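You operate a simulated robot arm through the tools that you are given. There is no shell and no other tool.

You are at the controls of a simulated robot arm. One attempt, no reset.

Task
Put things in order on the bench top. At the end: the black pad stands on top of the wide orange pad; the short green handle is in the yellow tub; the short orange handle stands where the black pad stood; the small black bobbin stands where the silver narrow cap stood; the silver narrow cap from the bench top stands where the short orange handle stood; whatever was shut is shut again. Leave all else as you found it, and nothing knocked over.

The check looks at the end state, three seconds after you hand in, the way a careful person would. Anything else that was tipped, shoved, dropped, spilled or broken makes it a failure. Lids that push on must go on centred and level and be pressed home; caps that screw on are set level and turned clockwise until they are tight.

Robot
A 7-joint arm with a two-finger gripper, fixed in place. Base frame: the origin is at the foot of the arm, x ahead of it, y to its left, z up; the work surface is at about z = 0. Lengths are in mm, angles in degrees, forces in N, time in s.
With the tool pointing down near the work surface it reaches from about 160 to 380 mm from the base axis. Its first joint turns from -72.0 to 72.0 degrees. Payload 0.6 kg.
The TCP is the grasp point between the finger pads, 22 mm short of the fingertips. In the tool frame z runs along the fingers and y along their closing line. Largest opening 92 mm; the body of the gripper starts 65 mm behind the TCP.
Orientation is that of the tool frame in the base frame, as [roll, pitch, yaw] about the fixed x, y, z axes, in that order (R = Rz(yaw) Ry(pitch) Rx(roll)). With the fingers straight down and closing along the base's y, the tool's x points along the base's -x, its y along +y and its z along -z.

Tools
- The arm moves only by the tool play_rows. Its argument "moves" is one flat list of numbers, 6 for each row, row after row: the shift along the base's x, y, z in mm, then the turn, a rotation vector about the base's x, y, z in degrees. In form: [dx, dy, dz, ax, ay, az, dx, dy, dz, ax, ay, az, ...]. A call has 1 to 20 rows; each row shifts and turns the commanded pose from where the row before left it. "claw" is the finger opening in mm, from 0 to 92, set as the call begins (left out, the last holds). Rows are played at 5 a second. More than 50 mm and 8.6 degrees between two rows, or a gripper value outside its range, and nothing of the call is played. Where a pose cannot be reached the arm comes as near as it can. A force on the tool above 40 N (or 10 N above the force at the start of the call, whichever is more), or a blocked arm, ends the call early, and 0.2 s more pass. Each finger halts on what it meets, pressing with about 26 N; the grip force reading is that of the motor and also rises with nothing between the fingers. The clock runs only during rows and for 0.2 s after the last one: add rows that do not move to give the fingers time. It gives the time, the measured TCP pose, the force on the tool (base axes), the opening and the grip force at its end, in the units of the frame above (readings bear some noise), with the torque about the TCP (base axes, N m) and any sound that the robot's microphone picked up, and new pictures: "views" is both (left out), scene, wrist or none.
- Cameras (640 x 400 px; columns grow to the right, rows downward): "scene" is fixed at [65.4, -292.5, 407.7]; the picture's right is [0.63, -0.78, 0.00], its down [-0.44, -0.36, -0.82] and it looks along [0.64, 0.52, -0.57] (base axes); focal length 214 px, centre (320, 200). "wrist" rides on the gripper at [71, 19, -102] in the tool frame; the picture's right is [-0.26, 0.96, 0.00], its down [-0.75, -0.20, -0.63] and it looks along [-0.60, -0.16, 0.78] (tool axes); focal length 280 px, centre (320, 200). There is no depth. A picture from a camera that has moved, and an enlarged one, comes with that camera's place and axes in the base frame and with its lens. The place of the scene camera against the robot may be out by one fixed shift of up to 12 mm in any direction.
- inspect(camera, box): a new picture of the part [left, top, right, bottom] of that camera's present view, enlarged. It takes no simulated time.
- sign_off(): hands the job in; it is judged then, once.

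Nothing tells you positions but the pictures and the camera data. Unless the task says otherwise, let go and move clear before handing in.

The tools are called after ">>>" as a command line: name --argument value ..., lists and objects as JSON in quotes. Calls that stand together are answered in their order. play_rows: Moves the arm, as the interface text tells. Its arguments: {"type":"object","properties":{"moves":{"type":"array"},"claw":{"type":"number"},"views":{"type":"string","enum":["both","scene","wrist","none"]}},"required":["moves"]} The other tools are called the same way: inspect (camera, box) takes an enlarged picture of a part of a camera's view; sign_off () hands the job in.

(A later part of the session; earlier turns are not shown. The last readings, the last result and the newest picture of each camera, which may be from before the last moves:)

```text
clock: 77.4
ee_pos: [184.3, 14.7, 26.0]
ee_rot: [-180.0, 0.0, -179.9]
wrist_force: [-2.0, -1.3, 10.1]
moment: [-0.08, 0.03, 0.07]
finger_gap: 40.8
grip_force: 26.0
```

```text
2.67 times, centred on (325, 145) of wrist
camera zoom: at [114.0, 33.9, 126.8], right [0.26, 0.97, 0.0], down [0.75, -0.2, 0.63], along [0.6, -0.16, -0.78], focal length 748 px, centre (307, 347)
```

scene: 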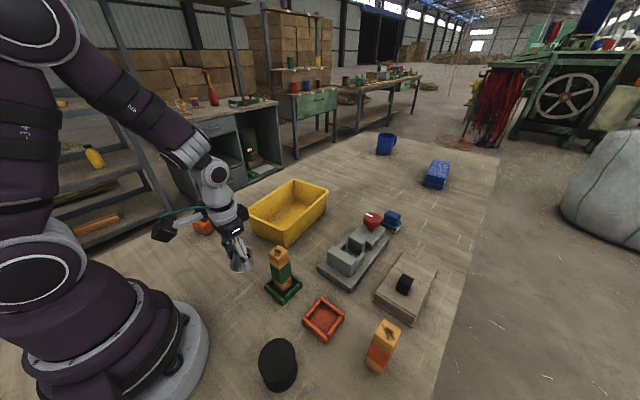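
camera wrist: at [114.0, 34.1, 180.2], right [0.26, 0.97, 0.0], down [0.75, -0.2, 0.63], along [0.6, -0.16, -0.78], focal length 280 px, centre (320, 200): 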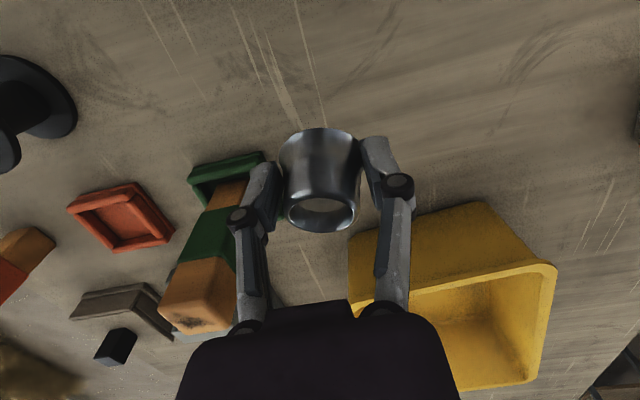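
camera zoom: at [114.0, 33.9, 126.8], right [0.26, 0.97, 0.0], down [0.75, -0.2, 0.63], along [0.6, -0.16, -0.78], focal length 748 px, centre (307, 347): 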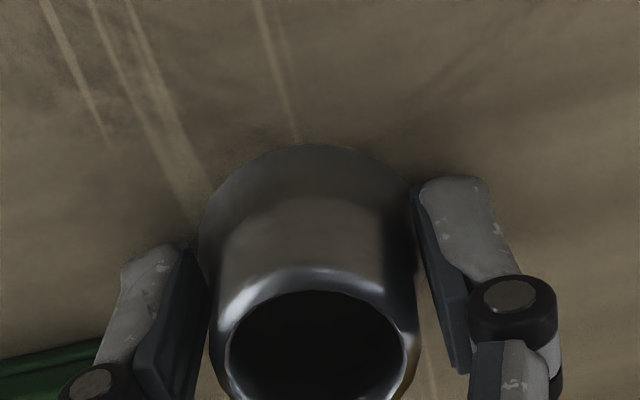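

The foot measures ~41 mm by the gripper, so my picture scale runs ~7 % large. I'll measure the tray pocket the same way: fingers inside, opening gently.

>>> play_rows --moves '[0, 0, 0, 0, 0, 0, 0, 0, 0, 0, 0, 0, 0, 0, 0, 0, 0, 0, 0, 0, 30, 0, 0, 0, 0, 0, 40, 0, 0, 0, 0, 0, 40, 0, 0, 0, 0, 0, 40, 0, 0, 0]' --claw 64 --views "scene"

>>> inspect --camera "scene" --box '[215, 230, 275, 285]'

>>> inspect --camera "wrist" --box '[270, 10, 370, 110]'

```text
clock: 79.0
ee_pos: [184.6, 14.5, 177.8]
ee_rot: [179.9, 0.0, -179.9]
wrist_force: [0.0, 0.2, 0.6]
moment: [-0.02, -0.02, -0.02]
finger_gap: 63.9
grip_force: 0.0
```

scene: 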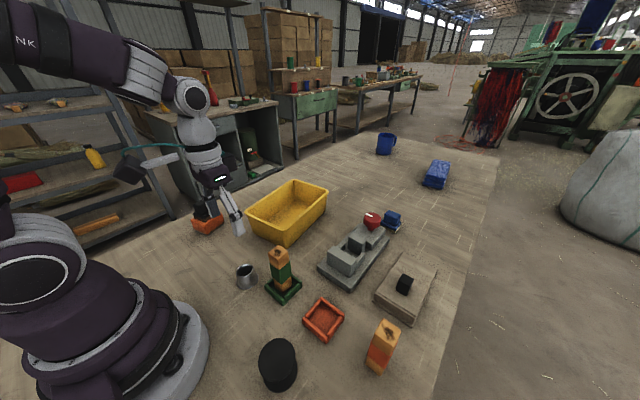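

```text
7.27 times, centred on (245, 258) of scene
camera zoom: at [65.4, -292.5, 407.7], right [0.63, -0.78, 0.0], down [-0.44, -0.36, -0.82], along [0.64, 0.52, -0.57], focal length 1560 px, centre (866, -218)
```

zoom: 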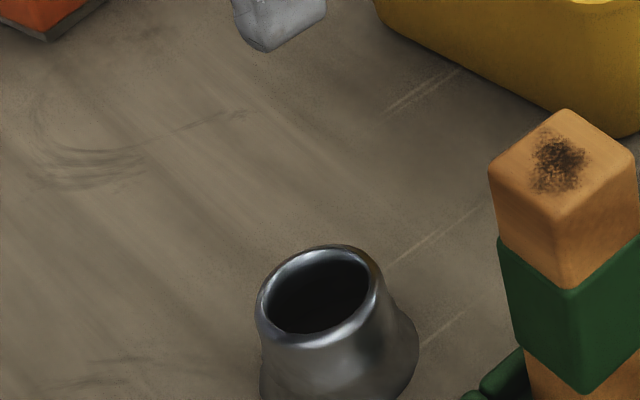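

```text
4.00 times, centred on (320, 60) of wrist
camera zoom: at [114.0, 34.4, 277.7], right [0.26, 0.97, 0.0], down [0.75, -0.2, 0.63], along [0.6, -0.16, -0.78], focal length 1122 px, centre (320, 760)
```

zoom: 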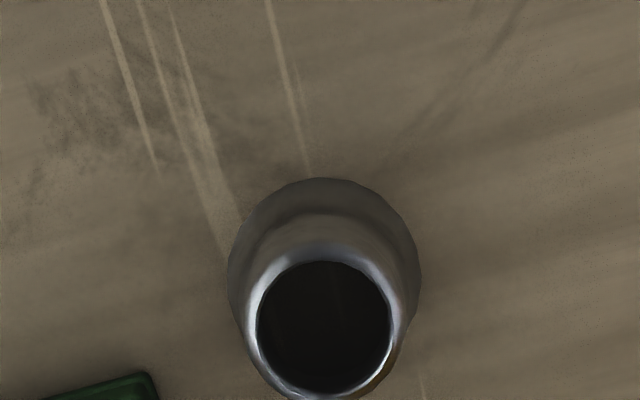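

>>> play_rows --moves '[7, -36, 0, 0, 0, 0, 7, -36, 0, 0, 0, 0, 8, -36, 0, 0, 0, 0, 8, -36, 0, 0, 0, 0, 7, -35.4, 0, 0, 0, 0, 0, 0, -40, 0, 0, 0, 0, 0, -40, 0, 0, 0, 0, 0, -40, 0, 0, 0, 0, 0, 0, 0, 0, 0]' --claw 5 --views "both"

>>> inspect --camera "wrist" --box '[240, 40, 410, 210]'

>>> inspect --camera "scene" --box '[285, 265, 365, 345]'

```text
clock: 81.0
ee_pos: [221.1, -165.1, 56.3]
ee_rot: [-180.0, 0.0, -179.9]
wrist_force: [0.1, 0.8, -0.9]
moment: [0.04, -0.02, 0.01]
finger_gap: 4.9
grip_force: 0.1
camera wrist: at [150.5, -146.5, 155.8], right [0.26, 0.97, 0.0], down [0.75, -0.2, 0.63], along [0.6, -0.16, -0.78], focal length 280 px, centre (320, 200)
```

scene: 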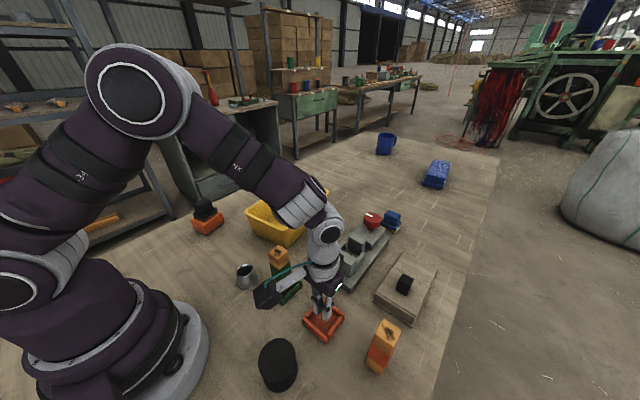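
wrist: 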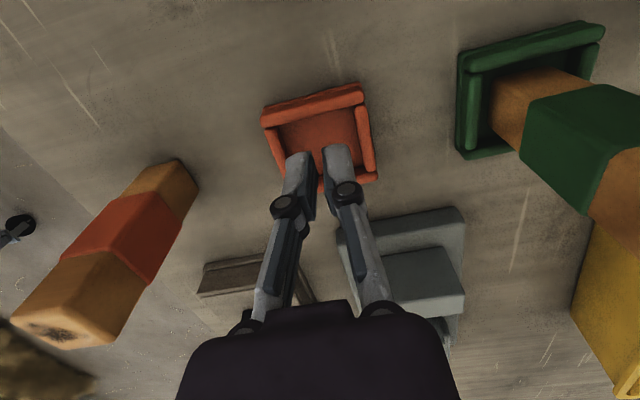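

```text
2.35 times, centred on (325, 125) of wrist
camera zoom: at [150.5, -146.5, 155.8], right [0.26, 0.97, 0.0], down [0.75, -0.2, 0.63], along [0.6, -0.16, -0.78], focal length 660 px, centre (308, 376)
```

zoom: 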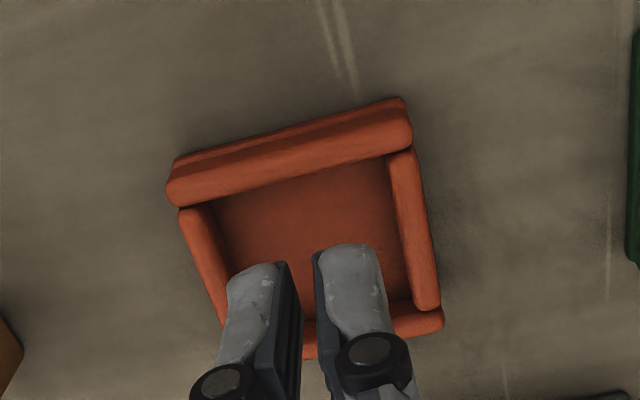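

```text
5.00 times, centred on (325, 305) of scene
camera zoom: at [65.4, -292.5, 407.7], right [0.63, -0.78, 0.0], down [-0.44, -0.36, -0.82], along [0.64, 0.52, -0.57], focal length 1072 px, centre (295, -325)
```

zoom: 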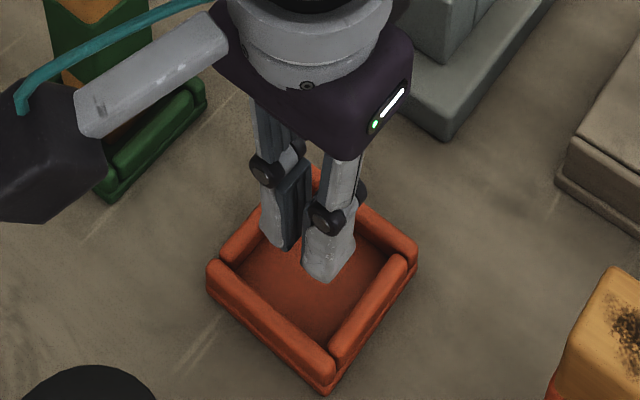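

>>> play_rows --moves '[0, 1, -8, 0, 0, 0, 0, 0, -7, 0, 0, 0, 0, 0, -6, 0, 0, 0, 0, 0, 0, 0, 0, 0]' --views "none"

>>> inspect --camera "wrist" --box '[240, 60, 410, 230]'

>>> inspect --camera "scene" --box '[285, 275, 365, 355]'

```text
clock: 82.0
ee_pos: [220.8, -163.5, 34.9]
ee_rot: [180.0, 0.0, -179.9]
wrist_force: [-0.6, -1.1, 0.0]
moment: [0.0, -0.03, 0.02]
finger_gap: 5.2
grip_force: 0.0
```

```text
2.35 times, centred on (325, 145) of wrist
camera zoom: at [150.9, -144.6, 135.5], right [0.26, 0.97, 0.0], down [0.75, -0.2, 0.63], along [0.6, -0.16, -0.78], focal length 660 px, centre (308, 329)
```

zoom: 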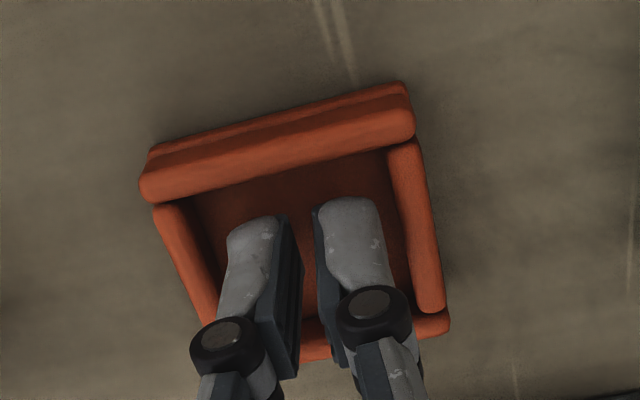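

```text
5.00 times, centred on (325, 315) of scene
camera zoom: at [65.4, -292.5, 407.7], right [0.63, -0.78, 0.0], down [-0.44, -0.36, -0.82], along [0.64, 0.52, -0.57], focal length 1072 px, centre (295, -375)
```

zoom: 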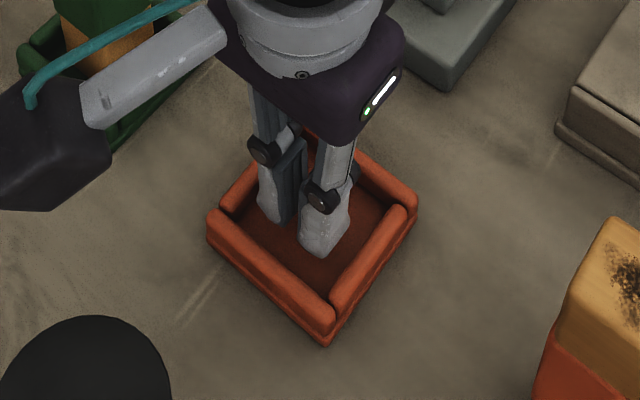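

>>> play_rows --moves '[0, 0, 0, 0, 0, 0, 0, 0, 0, 0, 0, 0]' --claw 14 --views "none"

>>> play_rows --moves '[0, 0, 0, 0, 0, 0]' --claw 16 --views "none"

>>> play_rows --moves '[0, 0, 0, 0, 0, 0]' --claw 18 --views "none"

>>> inspect --camera "wrist" --box '[240, 60, 410, 230]'

```text
clock: 82.6
ee_pos: [221.7, -163.5, 34.7]
ee_rot: [179.9, 0.0, -179.9]
wrist_force: [-0.5, 0.1, 0.5]
moment: [-0.02, 0.02, -0.02]
finger_gap: 14.0
grip_force: 0.0
```

```text
clock: 83.0
ee_pos: [221.2, -163.2, 34.2]
ee_rot: [-179.8, 0.0, -179.9]
wrist_force: [0.2, -1.2, 1.6]
moment: [-0.01, -0.01, 0.01]
finger_gap: 15.1
grip_force: 0.0
```

```text
clock: 83.4
ee_pos: [221.1, -163.8, 33.8]
ee_rot: [179.9, -0.1, -179.8]
wrist_force: [1.0, -1.9, 2.5]
moment: [0.02, 0.0, -0.04]
finger_gap: 17.6
grip_force: 0.0
```

```text
2.35 times, centred on (325, 145) of wrist
camera zoom: at [150.9, -144.6, 135.6], right [0.26, 0.97, 0.0], down [0.75, -0.2, 0.63], along [0.6, -0.16, -0.78], focal length 660 px, centre (308, 329)
```

zoom: 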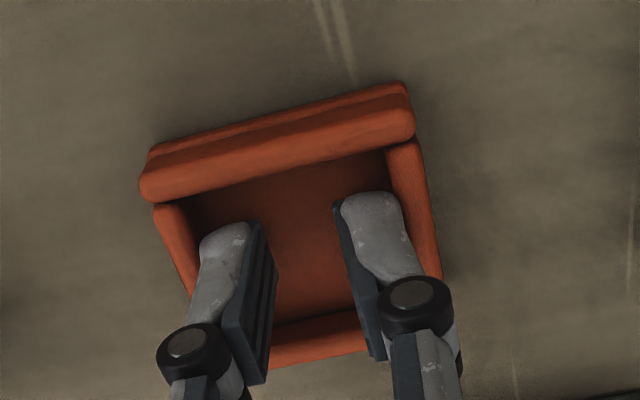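

>>> play_rows --moves '[0, 0, 0, 0, 0, 0, 0, 0, 0, 0, 0, 0]' --claw 20 --views "none"

>>> inspect --camera "wrist" --box '[240, 60, 410, 230]'

```text
clock: 84.0
ee_pos: [220.1, -162.6, 34.7]
ee_rot: [179.9, 0.0, -179.9]
wrist_force: [0.7, -2.1, -0.2]
moment: [-0.04, 0.03, -0.02]
finger_gap: 19.9
grip_force: 0.0
```

```text
2.35 times, centred on (325, 145) of wrist
camera zoom: at [150.9, -144.6, 135.6], right [0.26, 0.97, 0.0], down [0.75, -0.2, 0.63], along [0.6, -0.16, -0.78], focal length 660 px, centre (308, 329)
```

zoom: 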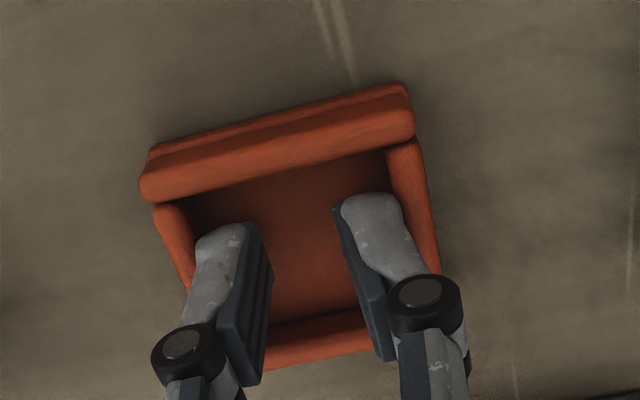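

>>> play_rows --moves '[0, 0, 0, 0, 0, 0, 0, 0, 0, 0, 0, 0]' --claw 22 --views "none"

>>> inspect --camera "wrist" --box '[240, 60, 410, 230]'

```text
clock: 84.6
ee_pos: [222.3, -163.7, 34.4]
ee_rot: [-180.0, 0.0, -179.9]
wrist_force: [-1.3, -0.8, -0.1]
moment: [-0.01, -0.01, -0.01]
finger_gap: 21.8
grip_force: 0.0
```

```text
2.35 times, centred on (325, 145) of wrist
camera zoom: at [150.9, -144.5, 135.6], right [0.26, 0.97, 0.0], down [0.75, -0.2, 0.62], along [0.6, -0.16, -0.78], focal length 660 px, centre (308, 329)
```

zoom: 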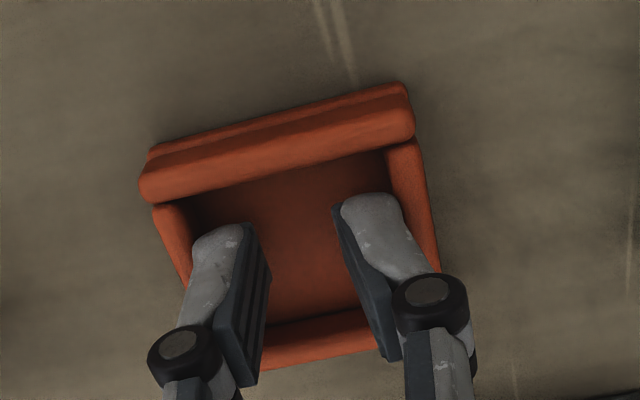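

>>> play_rows --moves '[0, 0, 0, 0, 0, 0, 0, 0, 0, 0, 0, 0]' --claw 25 --views "none"

>>> inspect --camera "wrist" --box '[240, 60, 410, 230]'

>>> inspect --camera "scene" --box '[285, 275, 365, 355]'

```text
clock: 85.2
ee_pos: [220.9, -164.0, 34.8]
ee_rot: [179.9, 0.0, -179.9]
wrist_force: [0.3, 0.0, -1.7]
moment: [-0.02, 0.01, -0.02]
finger_gap: 25.3
grip_force: 0.1
```

```text
2.35 times, centred on (325, 145) of wrist
camera zoom: at [150.9, -144.5, 135.5], right [0.26, 0.97, 0.0], down [0.75, -0.2, 0.63], along [0.6, -0.16, -0.78], focal length 660 px, centre (308, 329)
```

zoom: 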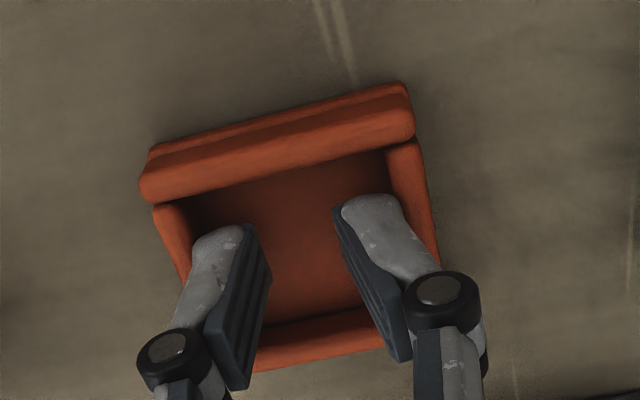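

```text
5.00 times, centred on (325, 315) of scene
camera zoom: at [65.4, -292.5, 407.7], right [0.63, -0.78, 0.0], down [-0.44, -0.36, -0.82], along [0.64, 0.52, -0.57], focal length 1072 px, centre (295, -375)
```

zoom: 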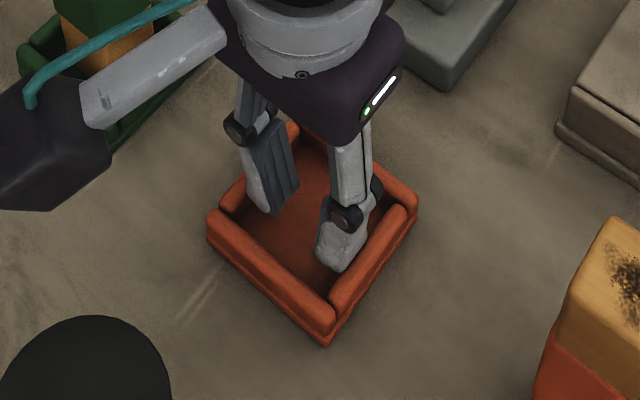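

Fingertips block at both rails at an outer width close to the cap's foot, so the fit is very snug but plausible. I'll back out, pick up the cap again and do a finer low-force insertion.

>>> play_rows --moves '[0, 0, 0, 0, 0, 0, 0, 0, 0, 0, 0, 0, 0, 0, 15, 0, 0, 0, 0, 0, 40, 0, 0, 0, 0, 0, 40, 0, 0, 0, 0, 0, 40, 0, 0, 0, -7, 36, 5, 0, 0, 0, -7, 36, 0, 0, 0, 0, -8, 36, 0, 0, 0, 0, -8, 36, 0, 0, 0, 0, -6.5, 35.4, 0, 0, 0, 0, 0, 0, 0, 0, 0, 0]' --claw 5 --views "both"

>>> inspect --camera "scene" --box '[285, 275, 365, 355]'

>>> inspect --camera "wrist" --box '[270, 10, 370, 110]'

```text
clock: 87.8
ee_pos: [184.5, 17.9, 174.7]
ee_rot: [-179.9, 0.1, -180.0]
wrist_force: [-0.6, -1.2, 0.1]
moment: [0.0, 0.0, 0.04]
finger_gap: 5.1
grip_force: 0.1
camera wrist: at [114.4, 36.0, 275.5], right [0.26, 0.97, 0.0], down [0.75, -0.2, 0.63], along [0.6, -0.16, -0.78], focal length 280 px, centre (320, 200)
```

scene: 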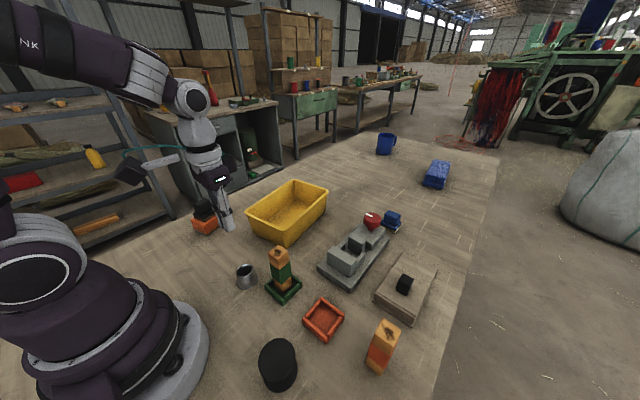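
wrist: 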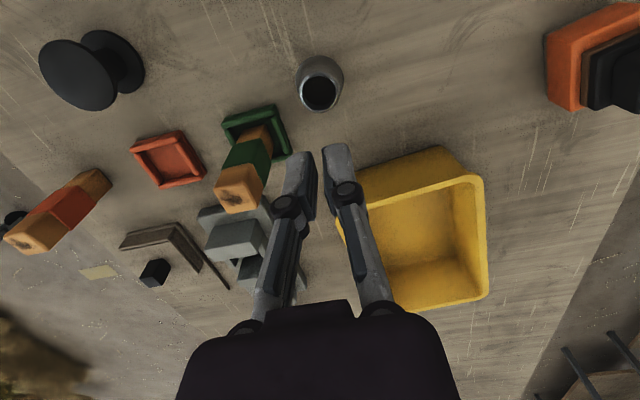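

```text
5.00 times, centred on (325, 315) of scene
camera zoom: at [65.4, -292.5, 407.7], right [0.63, -0.78, 0.0], down [-0.44, -0.36, -0.82], along [0.64, 0.52, -0.57], focal length 1072 px, centre (295, -375)
```

zoom: 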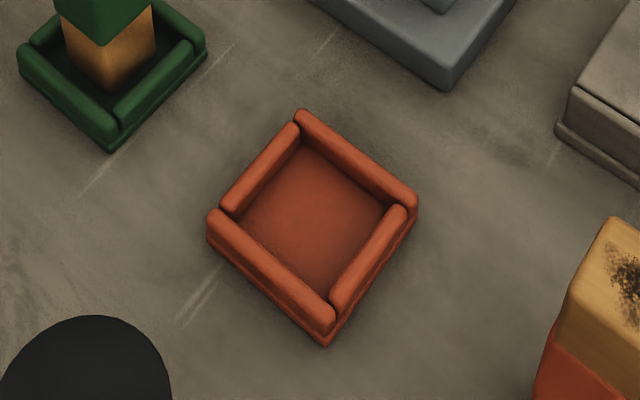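

```text
4.00 times, centred on (320, 60) of wrist
camera zoom: at [114.4, 36.0, 275.5], right [0.26, 0.97, 0.0], down [0.75, -0.2, 0.63], along [0.6, -0.16, -0.78], focal length 1122 px, centre (320, 760)
```

zoom: 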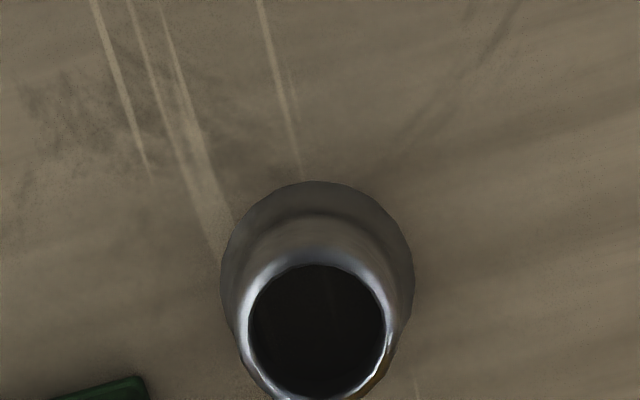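

>>> play_rows --moves '[0, -2.1, -40, 0, 0, 0, 0, 0, -40, 0, 0, 0, 0, 0, -35, 0, 0, 0, 0, 0, -15, 0, 0, 0, 0, 0, -8.5, 0, 0, 0, 0, 0, 0, 0, 0, 0]' --claw 64 --views "none"

>>> inspect --camera "wrist" --box '[230, 70, 420, 220]'

```text
clock: 89.2
ee_pos: [185.5, 15.3, 35.7]
ee_rot: [180.0, 0.0, -179.9]
wrist_force: [0.4, -0.1, -0.1]
moment: [0.0, 0.04, 0.0]
finger_gap: 64.1
grip_force: 0.1
```

```text
2.67 times, centred on (325, 145) of wrist
camera zoom: at [115.0, 33.6, 137.2], right [0.26, 0.97, 0.0], down [0.75, -0.2, 0.63], along [0.6, -0.16, -0.78], focal length 748 px, centre (307, 347)
```

zoom: 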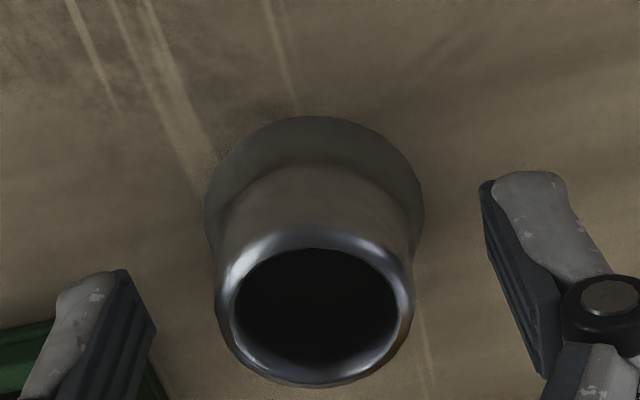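

>>> play_rows --moves '[0, 0, 0, 0, 0, 0, 0, 0, 0, 0, 0, 0, 0, 0, 0, 0, 0, 0, 0, 0, 0, 0, 0, 0]' --claw 20 --views "none"

>>> inspect --camera "wrist" --box '[230, 70, 420, 220]'

>>> inspect --camera "scene" --box '[215, 240, 275, 295]'

```text
clock: 90.2
ee_pos: [185.3, 14.8, 36.1]
ee_rot: [-180.0, 0.1, -179.9]
wrist_force: [-1.5, 0.8, 5.6]
moment: [0.02, 0.03, 0.06]
finger_gap: 38.7
grip_force: 25.8
```

```text
2.67 times, centred on (325, 145) of wrist
camera zoom: at [115.0, 33.7, 137.4], right [0.26, 0.97, 0.0], down [0.75, -0.2, 0.63], along [0.6, -0.16, -0.78], focal length 748 px, centre (307, 347)
```

zoom: 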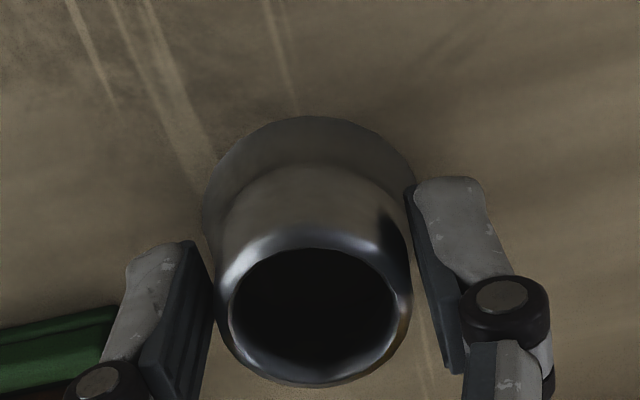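

```text
7.27 times, centred on (245, 268) of scene
camera zoom: at [65.4, -292.5, 407.7], right [0.63, -0.78, 0.0], down [-0.44, -0.36, -0.82], along [0.64, 0.52, -0.57], focal length 1560 px, centre (866, -291)
```

zoom: 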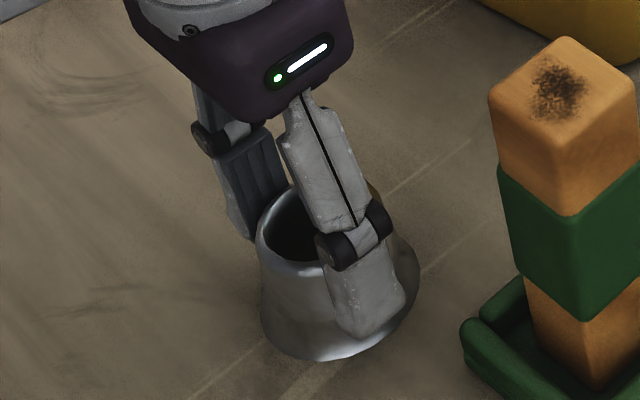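

Gripped lower and upright (38.7). Carrying back to above the tray.

>>> play_rows --moves '[0, 0, 3, 0, 0, 0, 0, 0, 7, 0, 0, 0, 0, 0, 30, 0, 0, 0, 0, 0, 40, 0, 0, 0, 0, 0, 40, 0, 0, 0, 7, -36, 0, 0, 0, 0, 7, -36, 0, 0, 0, 0, 8, -36, 0, 0, 0, 0, 8, -36, 0, 0, 0, 0, 7, -34.9, 0, 0, 0, 0, 0, 0, -40, 0, 0, 0, 0, 0, -40, 0, 0, 0, 0, 0, -15, 0, 0, 0, 0, 0, 0, 0, 0, 0]' --views "none"

>>> inspect --camera "wrist" --box '[240, 60, 400, 220]'

>>> inspect --camera "scene" --box '[285, 265, 365, 345]'

```text
clock: 93.2
ee_pos: [221.2, -165.4, 60.2]
ee_rot: [180.0, 0.0, -179.9]
wrist_force: [-1.0, -0.5, 0.5]
moment: [-0.02, 0.01, 0.03]
finger_gap: 38.6
grip_force: 25.9
```

```text
2.50 times, centred on (320, 140) of wrist
camera zoom: at [151.4, -146.2, 161.8], right [0.26, 0.97, 0.0], down [0.75, -0.2, 0.63], along [0.6, -0.16, -0.78], focal length 701 px, centre (320, 350)
```

zoom: 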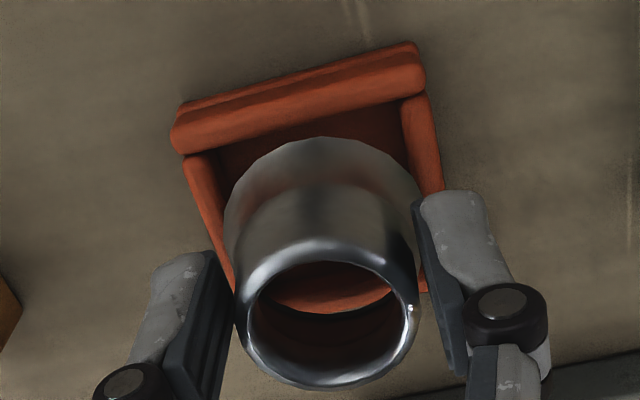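

```text
5.00 times, centred on (325, 305) of scene
camera zoom: at [65.4, -292.5, 407.7], right [0.63, -0.78, 0.0], down [-0.44, -0.36, -0.82], along [0.64, 0.52, -0.57], focal length 1072 px, centre (295, -325)
```

zoom: 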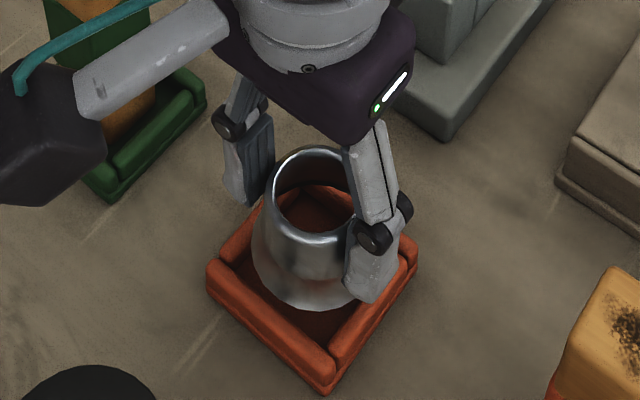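

>>> play_rows --moves '[0.7, 1, -5, 0, 0, 0, 0, 0, -3, 0, 0, 0, 0, 0, -1, 0, 0, 0, 0, 0, 0, 0, 0, 0]' --views "none"

>>> play_rows --moves '[0, 0, -0.6, 0, 0, 0, 0, 0, 0, 0, 0, 0]' --views "none"

>>> play_rows --moves '[0, 0, -0.6, 0, 0, 0, 0, 0, 0, 0, 0, 0]' --views "none"

>>> inspect --camera "wrist" --box '[260, 80, 380, 200]'

```text
clock: 94.2
ee_pos: [222.3, -163.8, 52.0]
ee_rot: [-179.9, 0.1, -179.8]
wrist_force: [-2.0, 3.3, 20.6]
moment: [0.11, -0.26, 0.02]
finger_gap: 39.0
grip_force: 26.0
```

```text
clock: 94.8
ee_pos: [222.1, -164.2, 50.9]
ee_rot: [-180.0, 0.1, -179.9]
wrist_force: [0.9, -0.9, 20.4]
moment: [0.01, -0.33, 0.02]
finger_gap: 39.5
grip_force: 26.0
```

```text
clock: 95.4
ee_pos: [221.6, -164.4, 50.5]
ee_rot: [-179.9, 0.0, -180.0]
wrist_force: [0.8, -4.9, 21.0]
moment: [-0.05, -0.28, -0.08]
finger_gap: 39.8
grip_force: 26.2
```

```text
3.33 times, centred on (320, 140) of wrist
camera zoom: at [152.2, -145.1, 151.8], right [0.26, 0.97, 0.0], down [0.75, -0.2, 0.63], along [0.6, -0.16, -0.78], focal length 935 px, centre (320, 400)
```

zoom: 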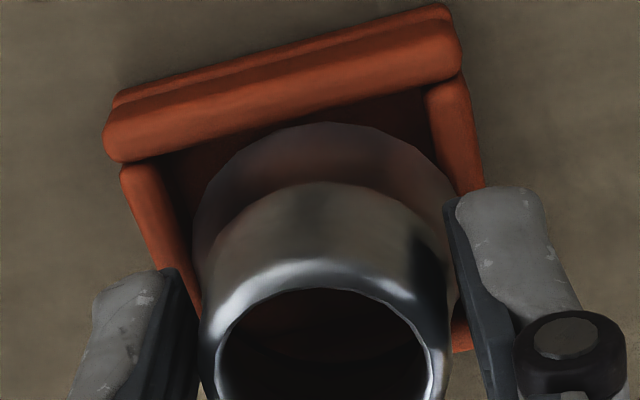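

>>> play_rows --moves '[0, 0, 1.5, 0, 0, 0, -1, 0, 0, 0, 0, 0, 0, 0, -0.6, 0, 0, 0, 0, 0, 0, 0, 0, 0]' --views "none"

>>> play_rows --moves '[0, 0, -0.4, 0, 0, 0, 0, 0, 0, 0, 0, 0]' --views "none"

>>> play_rows --moves '[0, 0, -0.4, 0, 0, 0, 0, 0, 0, 0, 0, 0]' --views "none"

```text
clock: 96.4
ee_pos: [221.2, -164.2, 51.6]
ee_rot: [-179.9, 0.0, -179.9]
wrist_force: [0.1, 0.4, -0.3]
moment: [-0.02, 0.05, 0.02]
finger_gap: 39.4
grip_force: 25.9
```

```text
clock: 97.0
ee_pos: [221.4, -164.1, 51.3]
ee_rot: [179.9, 0.1, -179.9]
wrist_force: [0.5, 0.5, -0.4]
moment: [0.01, -0.04, 0.01]
finger_gap: 39.2
grip_force: 26.3
```

```text
clock: 97.6
ee_pos: [220.6, -163.2, 51.9]
ee_rot: [179.9, -0.1, -179.9]
wrist_force: [-0.4, -0.3, 1.5]
moment: [0.03, -0.02, 0.03]
finger_gap: 39.2
grip_force: 26.3
```

>>> play_rows --moves '[0, 0, 0.6, 0, 0, 0, -1, 0, 0, 0, 0, 0, 0, 0, -0.6, 0, 0, 0, 0, 0, 0, 0, 0, 0]' --views "none"

>>> play_rows --moves '[0, 0, -0.5, 0, 0, 0, 0, 0, 0, 0, 0, 0]' --views "none"

>>> play_rows --moves '[0, 0, -0.5, 0, 0, 0, 0, 0, 0, 0, 0, 0]' --views "none"

>>> play_rows --moves '[0, 0, -0.5, 0, 0, 0, 0, 0, 0, 0, 0, 0]' --views "none"

```text
clock: 98.6
ee_pos: [220.7, -165.0, 51.4]
ee_rot: [-180.0, 0.0, -179.9]
wrist_force: [3.1, -0.2, 1.5]
moment: [0.02, -0.08, -0.05]
finger_gap: 39.4
grip_force: 25.9
```

```text
clock: 99.2
ee_pos: [220.9, -163.8, 49.8]
ee_rot: [-179.9, 0.1, 180.0]
wrist_force: [0.0, 2.5, 21.3]
moment: [0.14, -0.3, 0.02]
finger_gap: 39.2
grip_force: 26.4
```

```text
clock: 99.8
ee_pos: [220.3, -163.9, 50.1]
ee_rot: [-179.9, 0.1, -179.8]
wrist_force: [3.1, 1.5, 19.6]
moment: [0.11, -0.39, -0.02]
finger_gap: 39.6
grip_force: 26.9
```

```text
clock: 100.4
ee_pos: [220.4, -163.9, 48.6]
ee_rot: [-179.9, 0.1, -180.0]
wrist_force: [0.2, -1.7, 19.6]
moment: [0.05, -0.25, -0.02]
finger_gap: 39.8
grip_force: 25.9
```

>>> play_rows --moves '[0, 0, 1.2, 0, 0, 0, -1, 0, 0, 0, 0, 0, 0, 0, -0.6, 0, 0, 0, 0, 0, 0, 0, 0, 0]' --views "none"

>>> play_rows --moves '[0, 0, -0.5, 0, 0, 0, 0, 0, 0, 0, 0, 0]' --views "none"

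>>> play_rows --moves '[0, 0, -0.5, 0, 0, 0, 0, 0, 0, 0, 0, 0]' --views "none"

>>> inspect --camera "wrist" --box '[260, 80, 380, 200]'

```text
clock: 101.4
ee_pos: [219.6, -163.2, 50.5]
ee_rot: [-179.9, 0.1, -179.8]
wrist_force: [14.8, 2.8, 2.7]
moment: [0.1, -0.47, -0.09]
finger_gap: 39.6
grip_force: 25.5
```

```text
clock: 102.0
ee_pos: [220.2, -163.8, 50.2]
ee_rot: [-179.8, 0.2, -179.9]
wrist_force: [17.6, 1.7, 4.8]
moment: [0.08, -0.55, -0.04]
finger_gap: 39.4
grip_force: 26.0
```

```text
clock: 102.6
ee_pos: [219.1, -164.0, 49.2]
ee_rot: [-179.9, 0.0, -179.9]
wrist_force: [15.5, 1.7, 11.2]
moment: [0.16, -0.55, -0.05]
finger_gap: 40.0
grip_force: 26.3
```

```text
3.33 times, centred on (320, 140) of wrist
camera zoom: at [149.1, -145.0, 150.3], right [0.26, 0.97, 0.0], down [0.75, -0.2, 0.63], along [0.6, -0.16, -0.78], focal length 935 px, centre (320, 400)
```

zoom: 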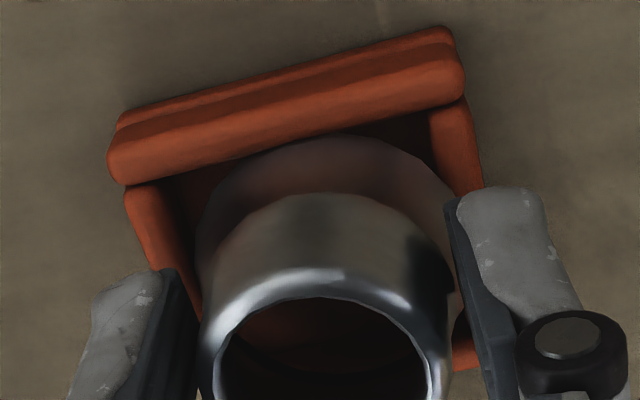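

Now the near inner wall is being touched sideways – the foot is entering the pocket. Shift +0.5 in x and press down slightly.

>>> play_rows --moves '[0.5, 0.1, 0.3, 0, 0, 0, 0, 0, 0, 0, 0, 0]' --views "none"

>>> play_rows --moves '[0, 0, -0.6, 0, 0, 0, 0, 0, 0, 0, 0, 0]' --views "none"

>>> play_rows --moves '[0, 0, -0.6, 0, 0, 0, 0, 0, 0, 0, 0, 0]' --views "none"

>>> inspect --camera "wrist" --box '[260, 80, 380, 200]'

```text
clock: 103.2
ee_pos: [220.3, -164.0, 49.9]
ee_rot: [-179.8, -0.1, -180.0]
wrist_force: [11.3, -3.7, -2.4]
moment: [-0.09, -0.43, 0.06]
finger_gap: 39.6
grip_force: 25.7
```

```text
clock: 103.8
ee_pos: [219.4, -163.9, 49.8]
ee_rot: [-179.9, -0.1, -179.9]
wrist_force: [0.8, -2.2, 18.0]
moment: [0.08, -0.16, 0.01]
finger_gap: 39.6
grip_force: 25.9
```

```text
clock: 104.4
ee_pos: [219.4, -164.2, 48.6]
ee_rot: [-179.9, 0.0, -179.9]
wrist_force: [-5.3, -3.0, 19.7]
moment: [0.01, -0.11, -0.01]
finger_gap: 39.8
grip_force: 26.1
```

```text
3.33 times, centred on (320, 140) of wrist
camera zoom: at [149.5, -144.7, 149.5], right [0.26, 0.97, 0.0], down [0.75, -0.2, 0.62], along [0.6, -0.16, -0.78], focal length 935 px, centre (320, 400)
```

zoom: 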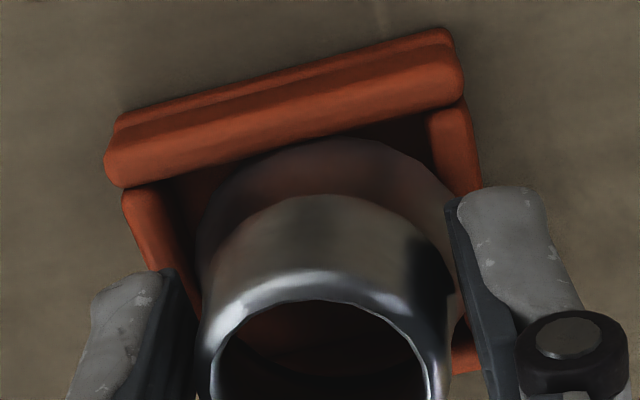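

I release here and inspect how it settles.

>>> play_rows --moves '[0, 0, 0.5, 0, 0, 0, 0, 0, 0, 0, 0, 0]' --views "none"

>>> play_rows --moves '[0, 0, 0, 0, 0, 0, 0, 0, 0, 0, 0, 0]' --claw 46 --views "none"

>>> inspect --camera "wrist" --box '[240, 80, 400, 230]'

>>> inspect --camera "scene" --box '[290, 270, 360, 340]'

```text
clock: 105.0
ee_pos: [220.0, -163.2, 48.0]
ee_rot: [-180.0, 0.0, -179.9]
wrist_force: [-1.5, -2.2, 4.0]
moment: [-0.04, -0.02, -0.04]
finger_gap: 40.0
grip_force: 25.6
```

```text
clock: 105.6
ee_pos: [220.9, -163.7, 48.7]
ee_rot: [180.0, 0.0, -179.9]
wrist_force: [-0.5, -0.3, -1.5]
moment: [0.01, -0.01, -0.01]
finger_gap: 46.1
grip_force: 0.1
```

```text
2.67 times, centred on (320, 155) of wrist
camera zoom: at [149.7, -144.5, 149.6], right [0.26, 0.97, 0.0], down [0.75, -0.2, 0.63], along [0.6, -0.16, -0.78], focal length 748 px, centre (320, 320)
```

zoom: 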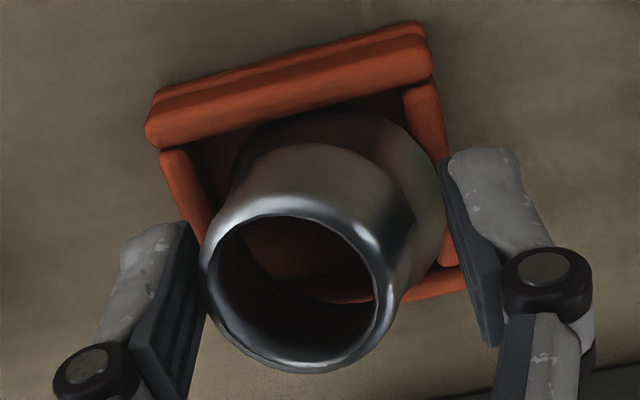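

```text
5.71 times, centred on (325, 305) of scene
camera zoom: at [65.4, -292.5, 407.7], right [0.63, -0.78, 0.0], down [-0.44, -0.36, -0.82], along [0.64, 0.52, -0.57], focal length 1226 px, centre (291, -400)
```

zoom: 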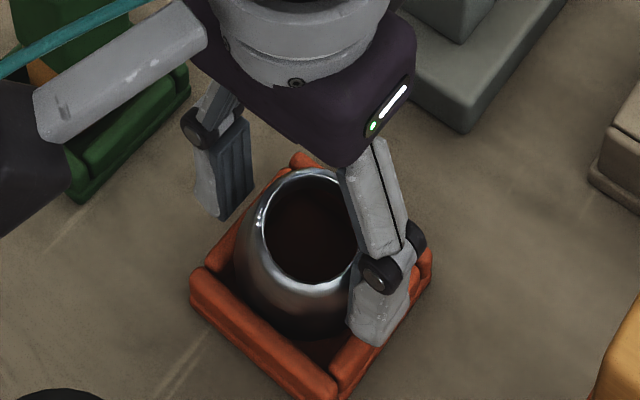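

It leans toward −y again: its +y edge catches the +y rail, so the true pocket centre is further −y. Shift −1.5 in y and regrip to straighten.

>>> play_rows --moves '[0, -1.5, 0, 0, 0, 0, 0, 0, 0, 0, 0, 0]' --views "none"

>>> play_rows --moves '[0, 0, 0, 0, 0, 0, 0, 0, 0, 0, 0, 0, 0, 0, 0, 0, 0, 0]' --claw 20 --views "none"

>>> inspect --camera "wrist" --box '[240, 80, 400, 230]'

>>> inspect --camera "scene" --box '[290, 270, 360, 340]'

```text
clock: 106.2
ee_pos: [220.3, -166.0, 48.4]
ee_rot: [180.0, 0.0, -179.9]
wrist_force: [0.5, 0.2, 0.7]
moment: [0.03, 0.0, -0.02]
finger_gap: 46.5
grip_force: 0.1
```

```text
clock: 107.0
ee_pos: [220.4, -165.3, 48.4]
ee_rot: [180.0, 0.0, -179.9]
wrist_force: [0.3, -1.1, 2.8]
moment: [0.03, -0.02, 0.0]
finger_gap: 40.0
grip_force: 26.1
```

```text
2.67 times, centred on (320, 155) of wrist
camera zoom: at [149.6, -146.3, 149.5], right [0.26, 0.97, 0.0], down [0.75, -0.2, 0.63], along [0.6, -0.16, -0.78], focal length 748 px, centre (320, 320)
```

zoom: 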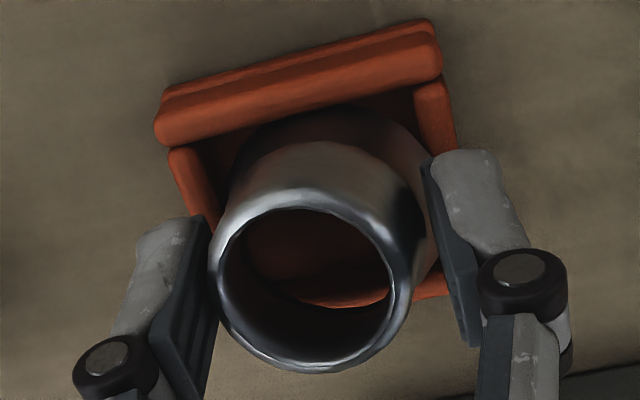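

```text
5.71 times, centred on (325, 305) of scene
camera zoom: at [65.4, -292.5, 407.7], right [0.63, -0.78, 0.0], down [-0.44, -0.36, -0.82], along [0.64, 0.52, -0.57], focal length 1226 px, centre (291, -400)
```

zoom: 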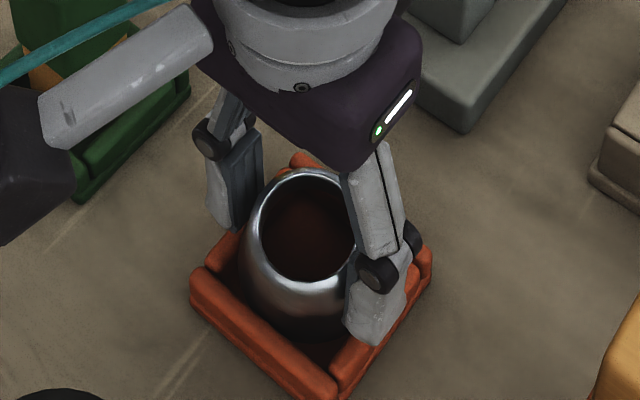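

In y it is now straight. It leans in pitch, so I'll take it back to the free spot, square it on the bench, and retry with the corrected y-centre (−165.4).

>>> play_rows --moves '[0, 0, 3, 0, 0, 0, 0, 0, 10, 0, 0, 0, 0, 0, 30, 0, 0, 0, 0, 0, 40, 0, 0, 0, 0, 0, 25, 0, 0, 0, -7, 36, 0, 0, 0, 0, -7, 36, 0, 0, 0, 0, -7, 36, 0, 0, 0, 0, -7, 36, 0, 0, 0, 0, -7, 36, 0, 0, 0, 0, 0, 0, -40, 0, 0, 0, 0, 0, -40, 0, 0, 0, 0, 0, -30, 0, 0, 0, 0, 0, 0, 0, 0, 0]' --views "scene"

>>> inspect --camera "wrist" --box '[240, 80, 400, 230]'

>>> inspect --camera "scene" --box '[285, 275, 365, 355]'

```text
clock: 110.0
ee_pos: [184.7, 15.0, 46.8]
ee_rot: [180.0, 0.0, -179.8]
wrist_force: [-0.9, 0.0, -0.3]
moment: [-0.02, 0.03, -0.03]
finger_gap: 40.0
grip_force: 25.9
```

scene: 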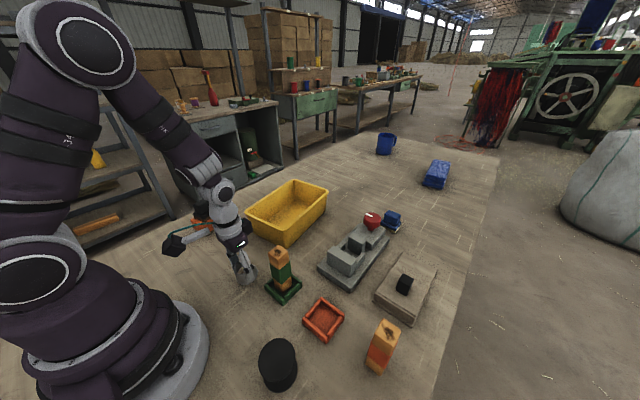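

```text
2.67 times, centred on (320, 155) of wrist
camera zoom: at [115.1, 34.1, 147.6], right [0.26, 0.97, 0.0], down [0.75, -0.2, 0.63], along [0.6, -0.16, -0.78], focal length 748 px, centre (320, 320)
```

zoom: 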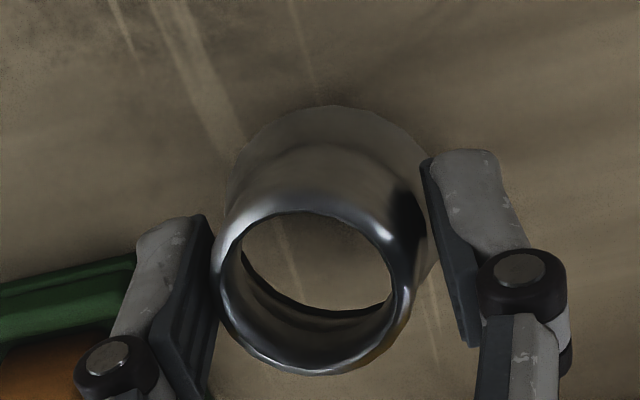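

```text
5.00 times, centred on (325, 315) of scene
camera zoom: at [65.4, -292.5, 407.7], right [0.63, -0.78, 0.0], down [-0.44, -0.36, -0.82], along [0.64, 0.52, -0.57], focal length 1072 px, centre (295, -375)
```

zoom: 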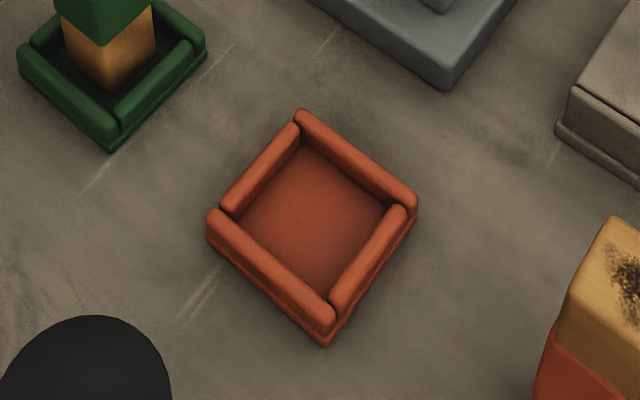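

>>> play_rows --moves '[0, 0, -5, 0, 0, 0, 0, 0, -2, 0, 0, 0, 0, 0, -1, 0, 0, 0, 0, 0, 0, 0, 0, 0]' --views "none"

>>> play_rows --moves '[0, 0, -1, 0, 0, 0, 0, 0, -1, 0, 0, 0, 0, 0, 0, 0, 0, 0]' --views "none"

>>> play_rows --moves '[0, 0, -1, 0, 0, 0, 0, 0, -1, 0, 0, 0, 0, 0, 0, 0, 0, 0]' --views "none"

```text
clock: 111.0
ee_pos: [183.8, 15.0, 38.9]
ee_rot: [180.0, 0.1, -179.8]
wrist_force: [0.2, 1.1, 0.8]
moment: [-0.03, 0.0, 0.0]
finger_gap: 39.9
grip_force: 25.8
```

```text
clock: 111.8
ee_pos: [184.3, 15.0, 36.4]
ee_rot: [180.0, 0.0, -179.8]
wrist_force: [-0.8, 0.2, -0.3]
moment: [-0.02, 0.02, 0.01]
finger_gap: 40.0
grip_force: 26.5
```

```text
clock: 112.6
ee_pos: [185.9, 15.4, 35.3]
ee_rot: [180.0, 0.1, -179.9]
wrist_force: [1.7, 2.6, 15.0]
moment: [-0.03, 0.17, -0.04]
finger_gap: 39.9
grip_force: 25.6
```

>>> play_rows --moves '[0, 0, -1, 0, 0, 0, 0, 0, -1, 0, 0, 0, 0, 0, -1, 0, 0, 0, 0, 0, 0, 0, 0, 0]' --views "none"

>>> play_rows --moves '[0, 0, 0, 0, 0, 0, 0, 0, 0, 0, 0, 0, 0, 0, 0, 0, 0, 0]' --claw 64 --views "none"

>>> inspect --camera "wrist" --box '[240, 80, 400, 230]'

```text
clock: 113.6
ee_pos: [185.8, 14.6, 31.8]
ee_rot: [180.0, 0.0, -179.9]
wrist_force: [2.3, 5.1, 18.6]
moment: [0.17, 0.17, -0.05]
finger_gap: 40.4
grip_force: 26.2
```

```text
clock: 114.4
ee_pos: [184.0, 15.0, 32.1]
ee_rot: [-180.0, 0.0, -179.9]
wrist_force: [0.3, 0.8, 0.4]
moment: [-0.01, 0.03, 0.02]
finger_gap: 64.1
grip_force: 0.0
```

```text
2.67 times, centred on (320, 155) of wrist
camera zoom: at [114.5, 33.8, 132.5], right [0.26, 0.97, 0.0], down [0.75, -0.2, 0.63], along [0.6, -0.16, -0.78], focal length 748 px, centre (320, 320)
```

zoom: 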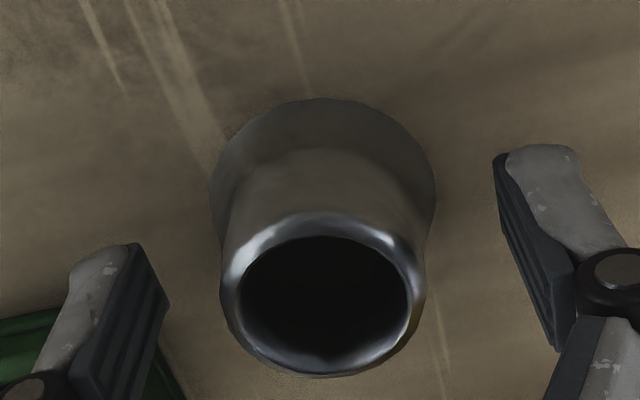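

Upright again. Since the foot is marginally wider than the pocket, the sound option is to stand it level on the tray's rails, centred in y (≈−164.6) and well supported. Regripping.

>>> play_rows --moves '[0, 0, 4.5, 0, 0, 0, 0, 0, 0, 0, 0, 0]' --views "none"

>>> play_rows --moves '[0, 0, 0, 0, 0, 0, 0, 0, 0, 0, 0, 0, 0, 0, 0, 0, 0, 0, 0, 0, 0, 0, 0, 0]' --claw 20 --views "none"

>>> inspect --camera "wrist" --box '[240, 80, 400, 230]'

```text
clock: 115.0
ee_pos: [184.9, 14.7, 36.0]
ee_rot: [-180.0, 0.0, -179.9]
wrist_force: [1.1, 0.1, 0.2]
moment: [0.0, 0.01, -0.02]
finger_gap: 64.2
grip_force: 0.1
```

```text
clock: 116.0
ee_pos: [185.0, 14.1, 36.5]
ee_rot: [-180.0, 0.1, -179.9]
wrist_force: [-1.7, 0.2, 11.4]
moment: [-0.01, 0.05, -0.02]
finger_gap: 38.9
grip_force: 26.4
```

```text
2.67 times, centred on (320, 155) of wrist
camera zoom: at [114.6, 34.0, 137.1], right [0.26, 0.97, 0.0], down [0.75, -0.2, 0.63], along [0.6, -0.16, -0.78], focal length 748 px, centre (320, 320)
```

zoom: 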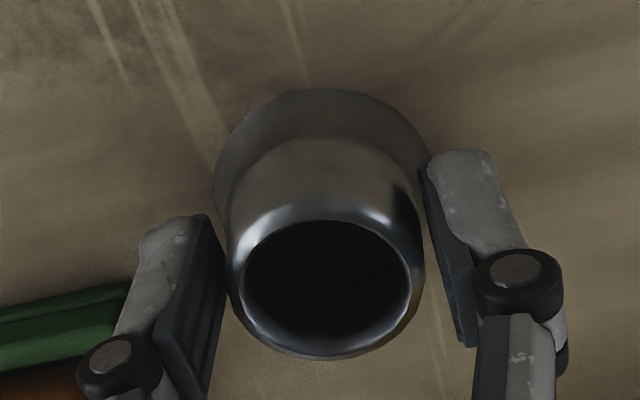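

>>> play_rows --moves '[0, 0, 3, 0, 0, 0, 0, 0, 7, 0, 0, 0, 0, 0, 30, 0, 0, 0, 0, 0, 40, 0, 0, 0, 0, 0, 40, 0, 0, 0, 7, -36, 0, 0, 0, 0, 7, -36, 0, 0, 0, 0, 7, -36, 0, 0, 0, 0, 8, -36, 0, 0, 0, 0, 7, -35.6, 0, 0, 0, 0, 0, 0, -40, 0, 0, 0, 0, 0, -40, 0, 0, 0, 0, 0, -20, 0, 0, 0, 0, 0, 0, 0, 0, 0]' --views "none"

>>> inspect --camera "wrist" --box '[240, 60, 400, 220]'

```text
clock: 119.0
ee_pos: [220.5, -165.5, 54.6]
ee_rot: [180.0, -0.1, -180.0]
wrist_force: [0.9, 0.1, 0.2]
moment: [0.01, 0.01, 0.0]
finger_gap: 38.9
grip_force: 25.8
```

```text
2.50 times, centred on (320, 140) of wrist
camera zoom: at [150.5, -145.7, 156.4], right [0.26, 0.97, 0.0], down [0.75, -0.2, 0.63], along [0.6, -0.16, -0.78], focal length 701 px, centre (320, 350)
```

zoom: 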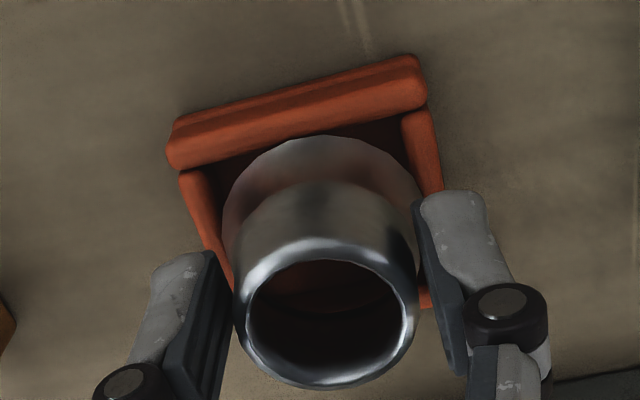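

>>> inspect --camera "wrist" --box '[275, 75, 375, 165]'

```text
4.44 times, centred on (325, 120) of wrist
camera zoom: at [150.5, -145.7, 156.4], right [0.26, 0.97, 0.0], down [0.75, -0.2, 0.63], along [0.6, -0.16, -0.78], focal length 1246 px, centre (298, 556)
```

zoom: 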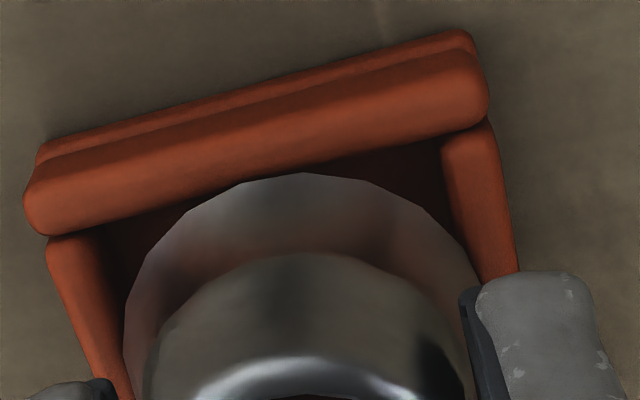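

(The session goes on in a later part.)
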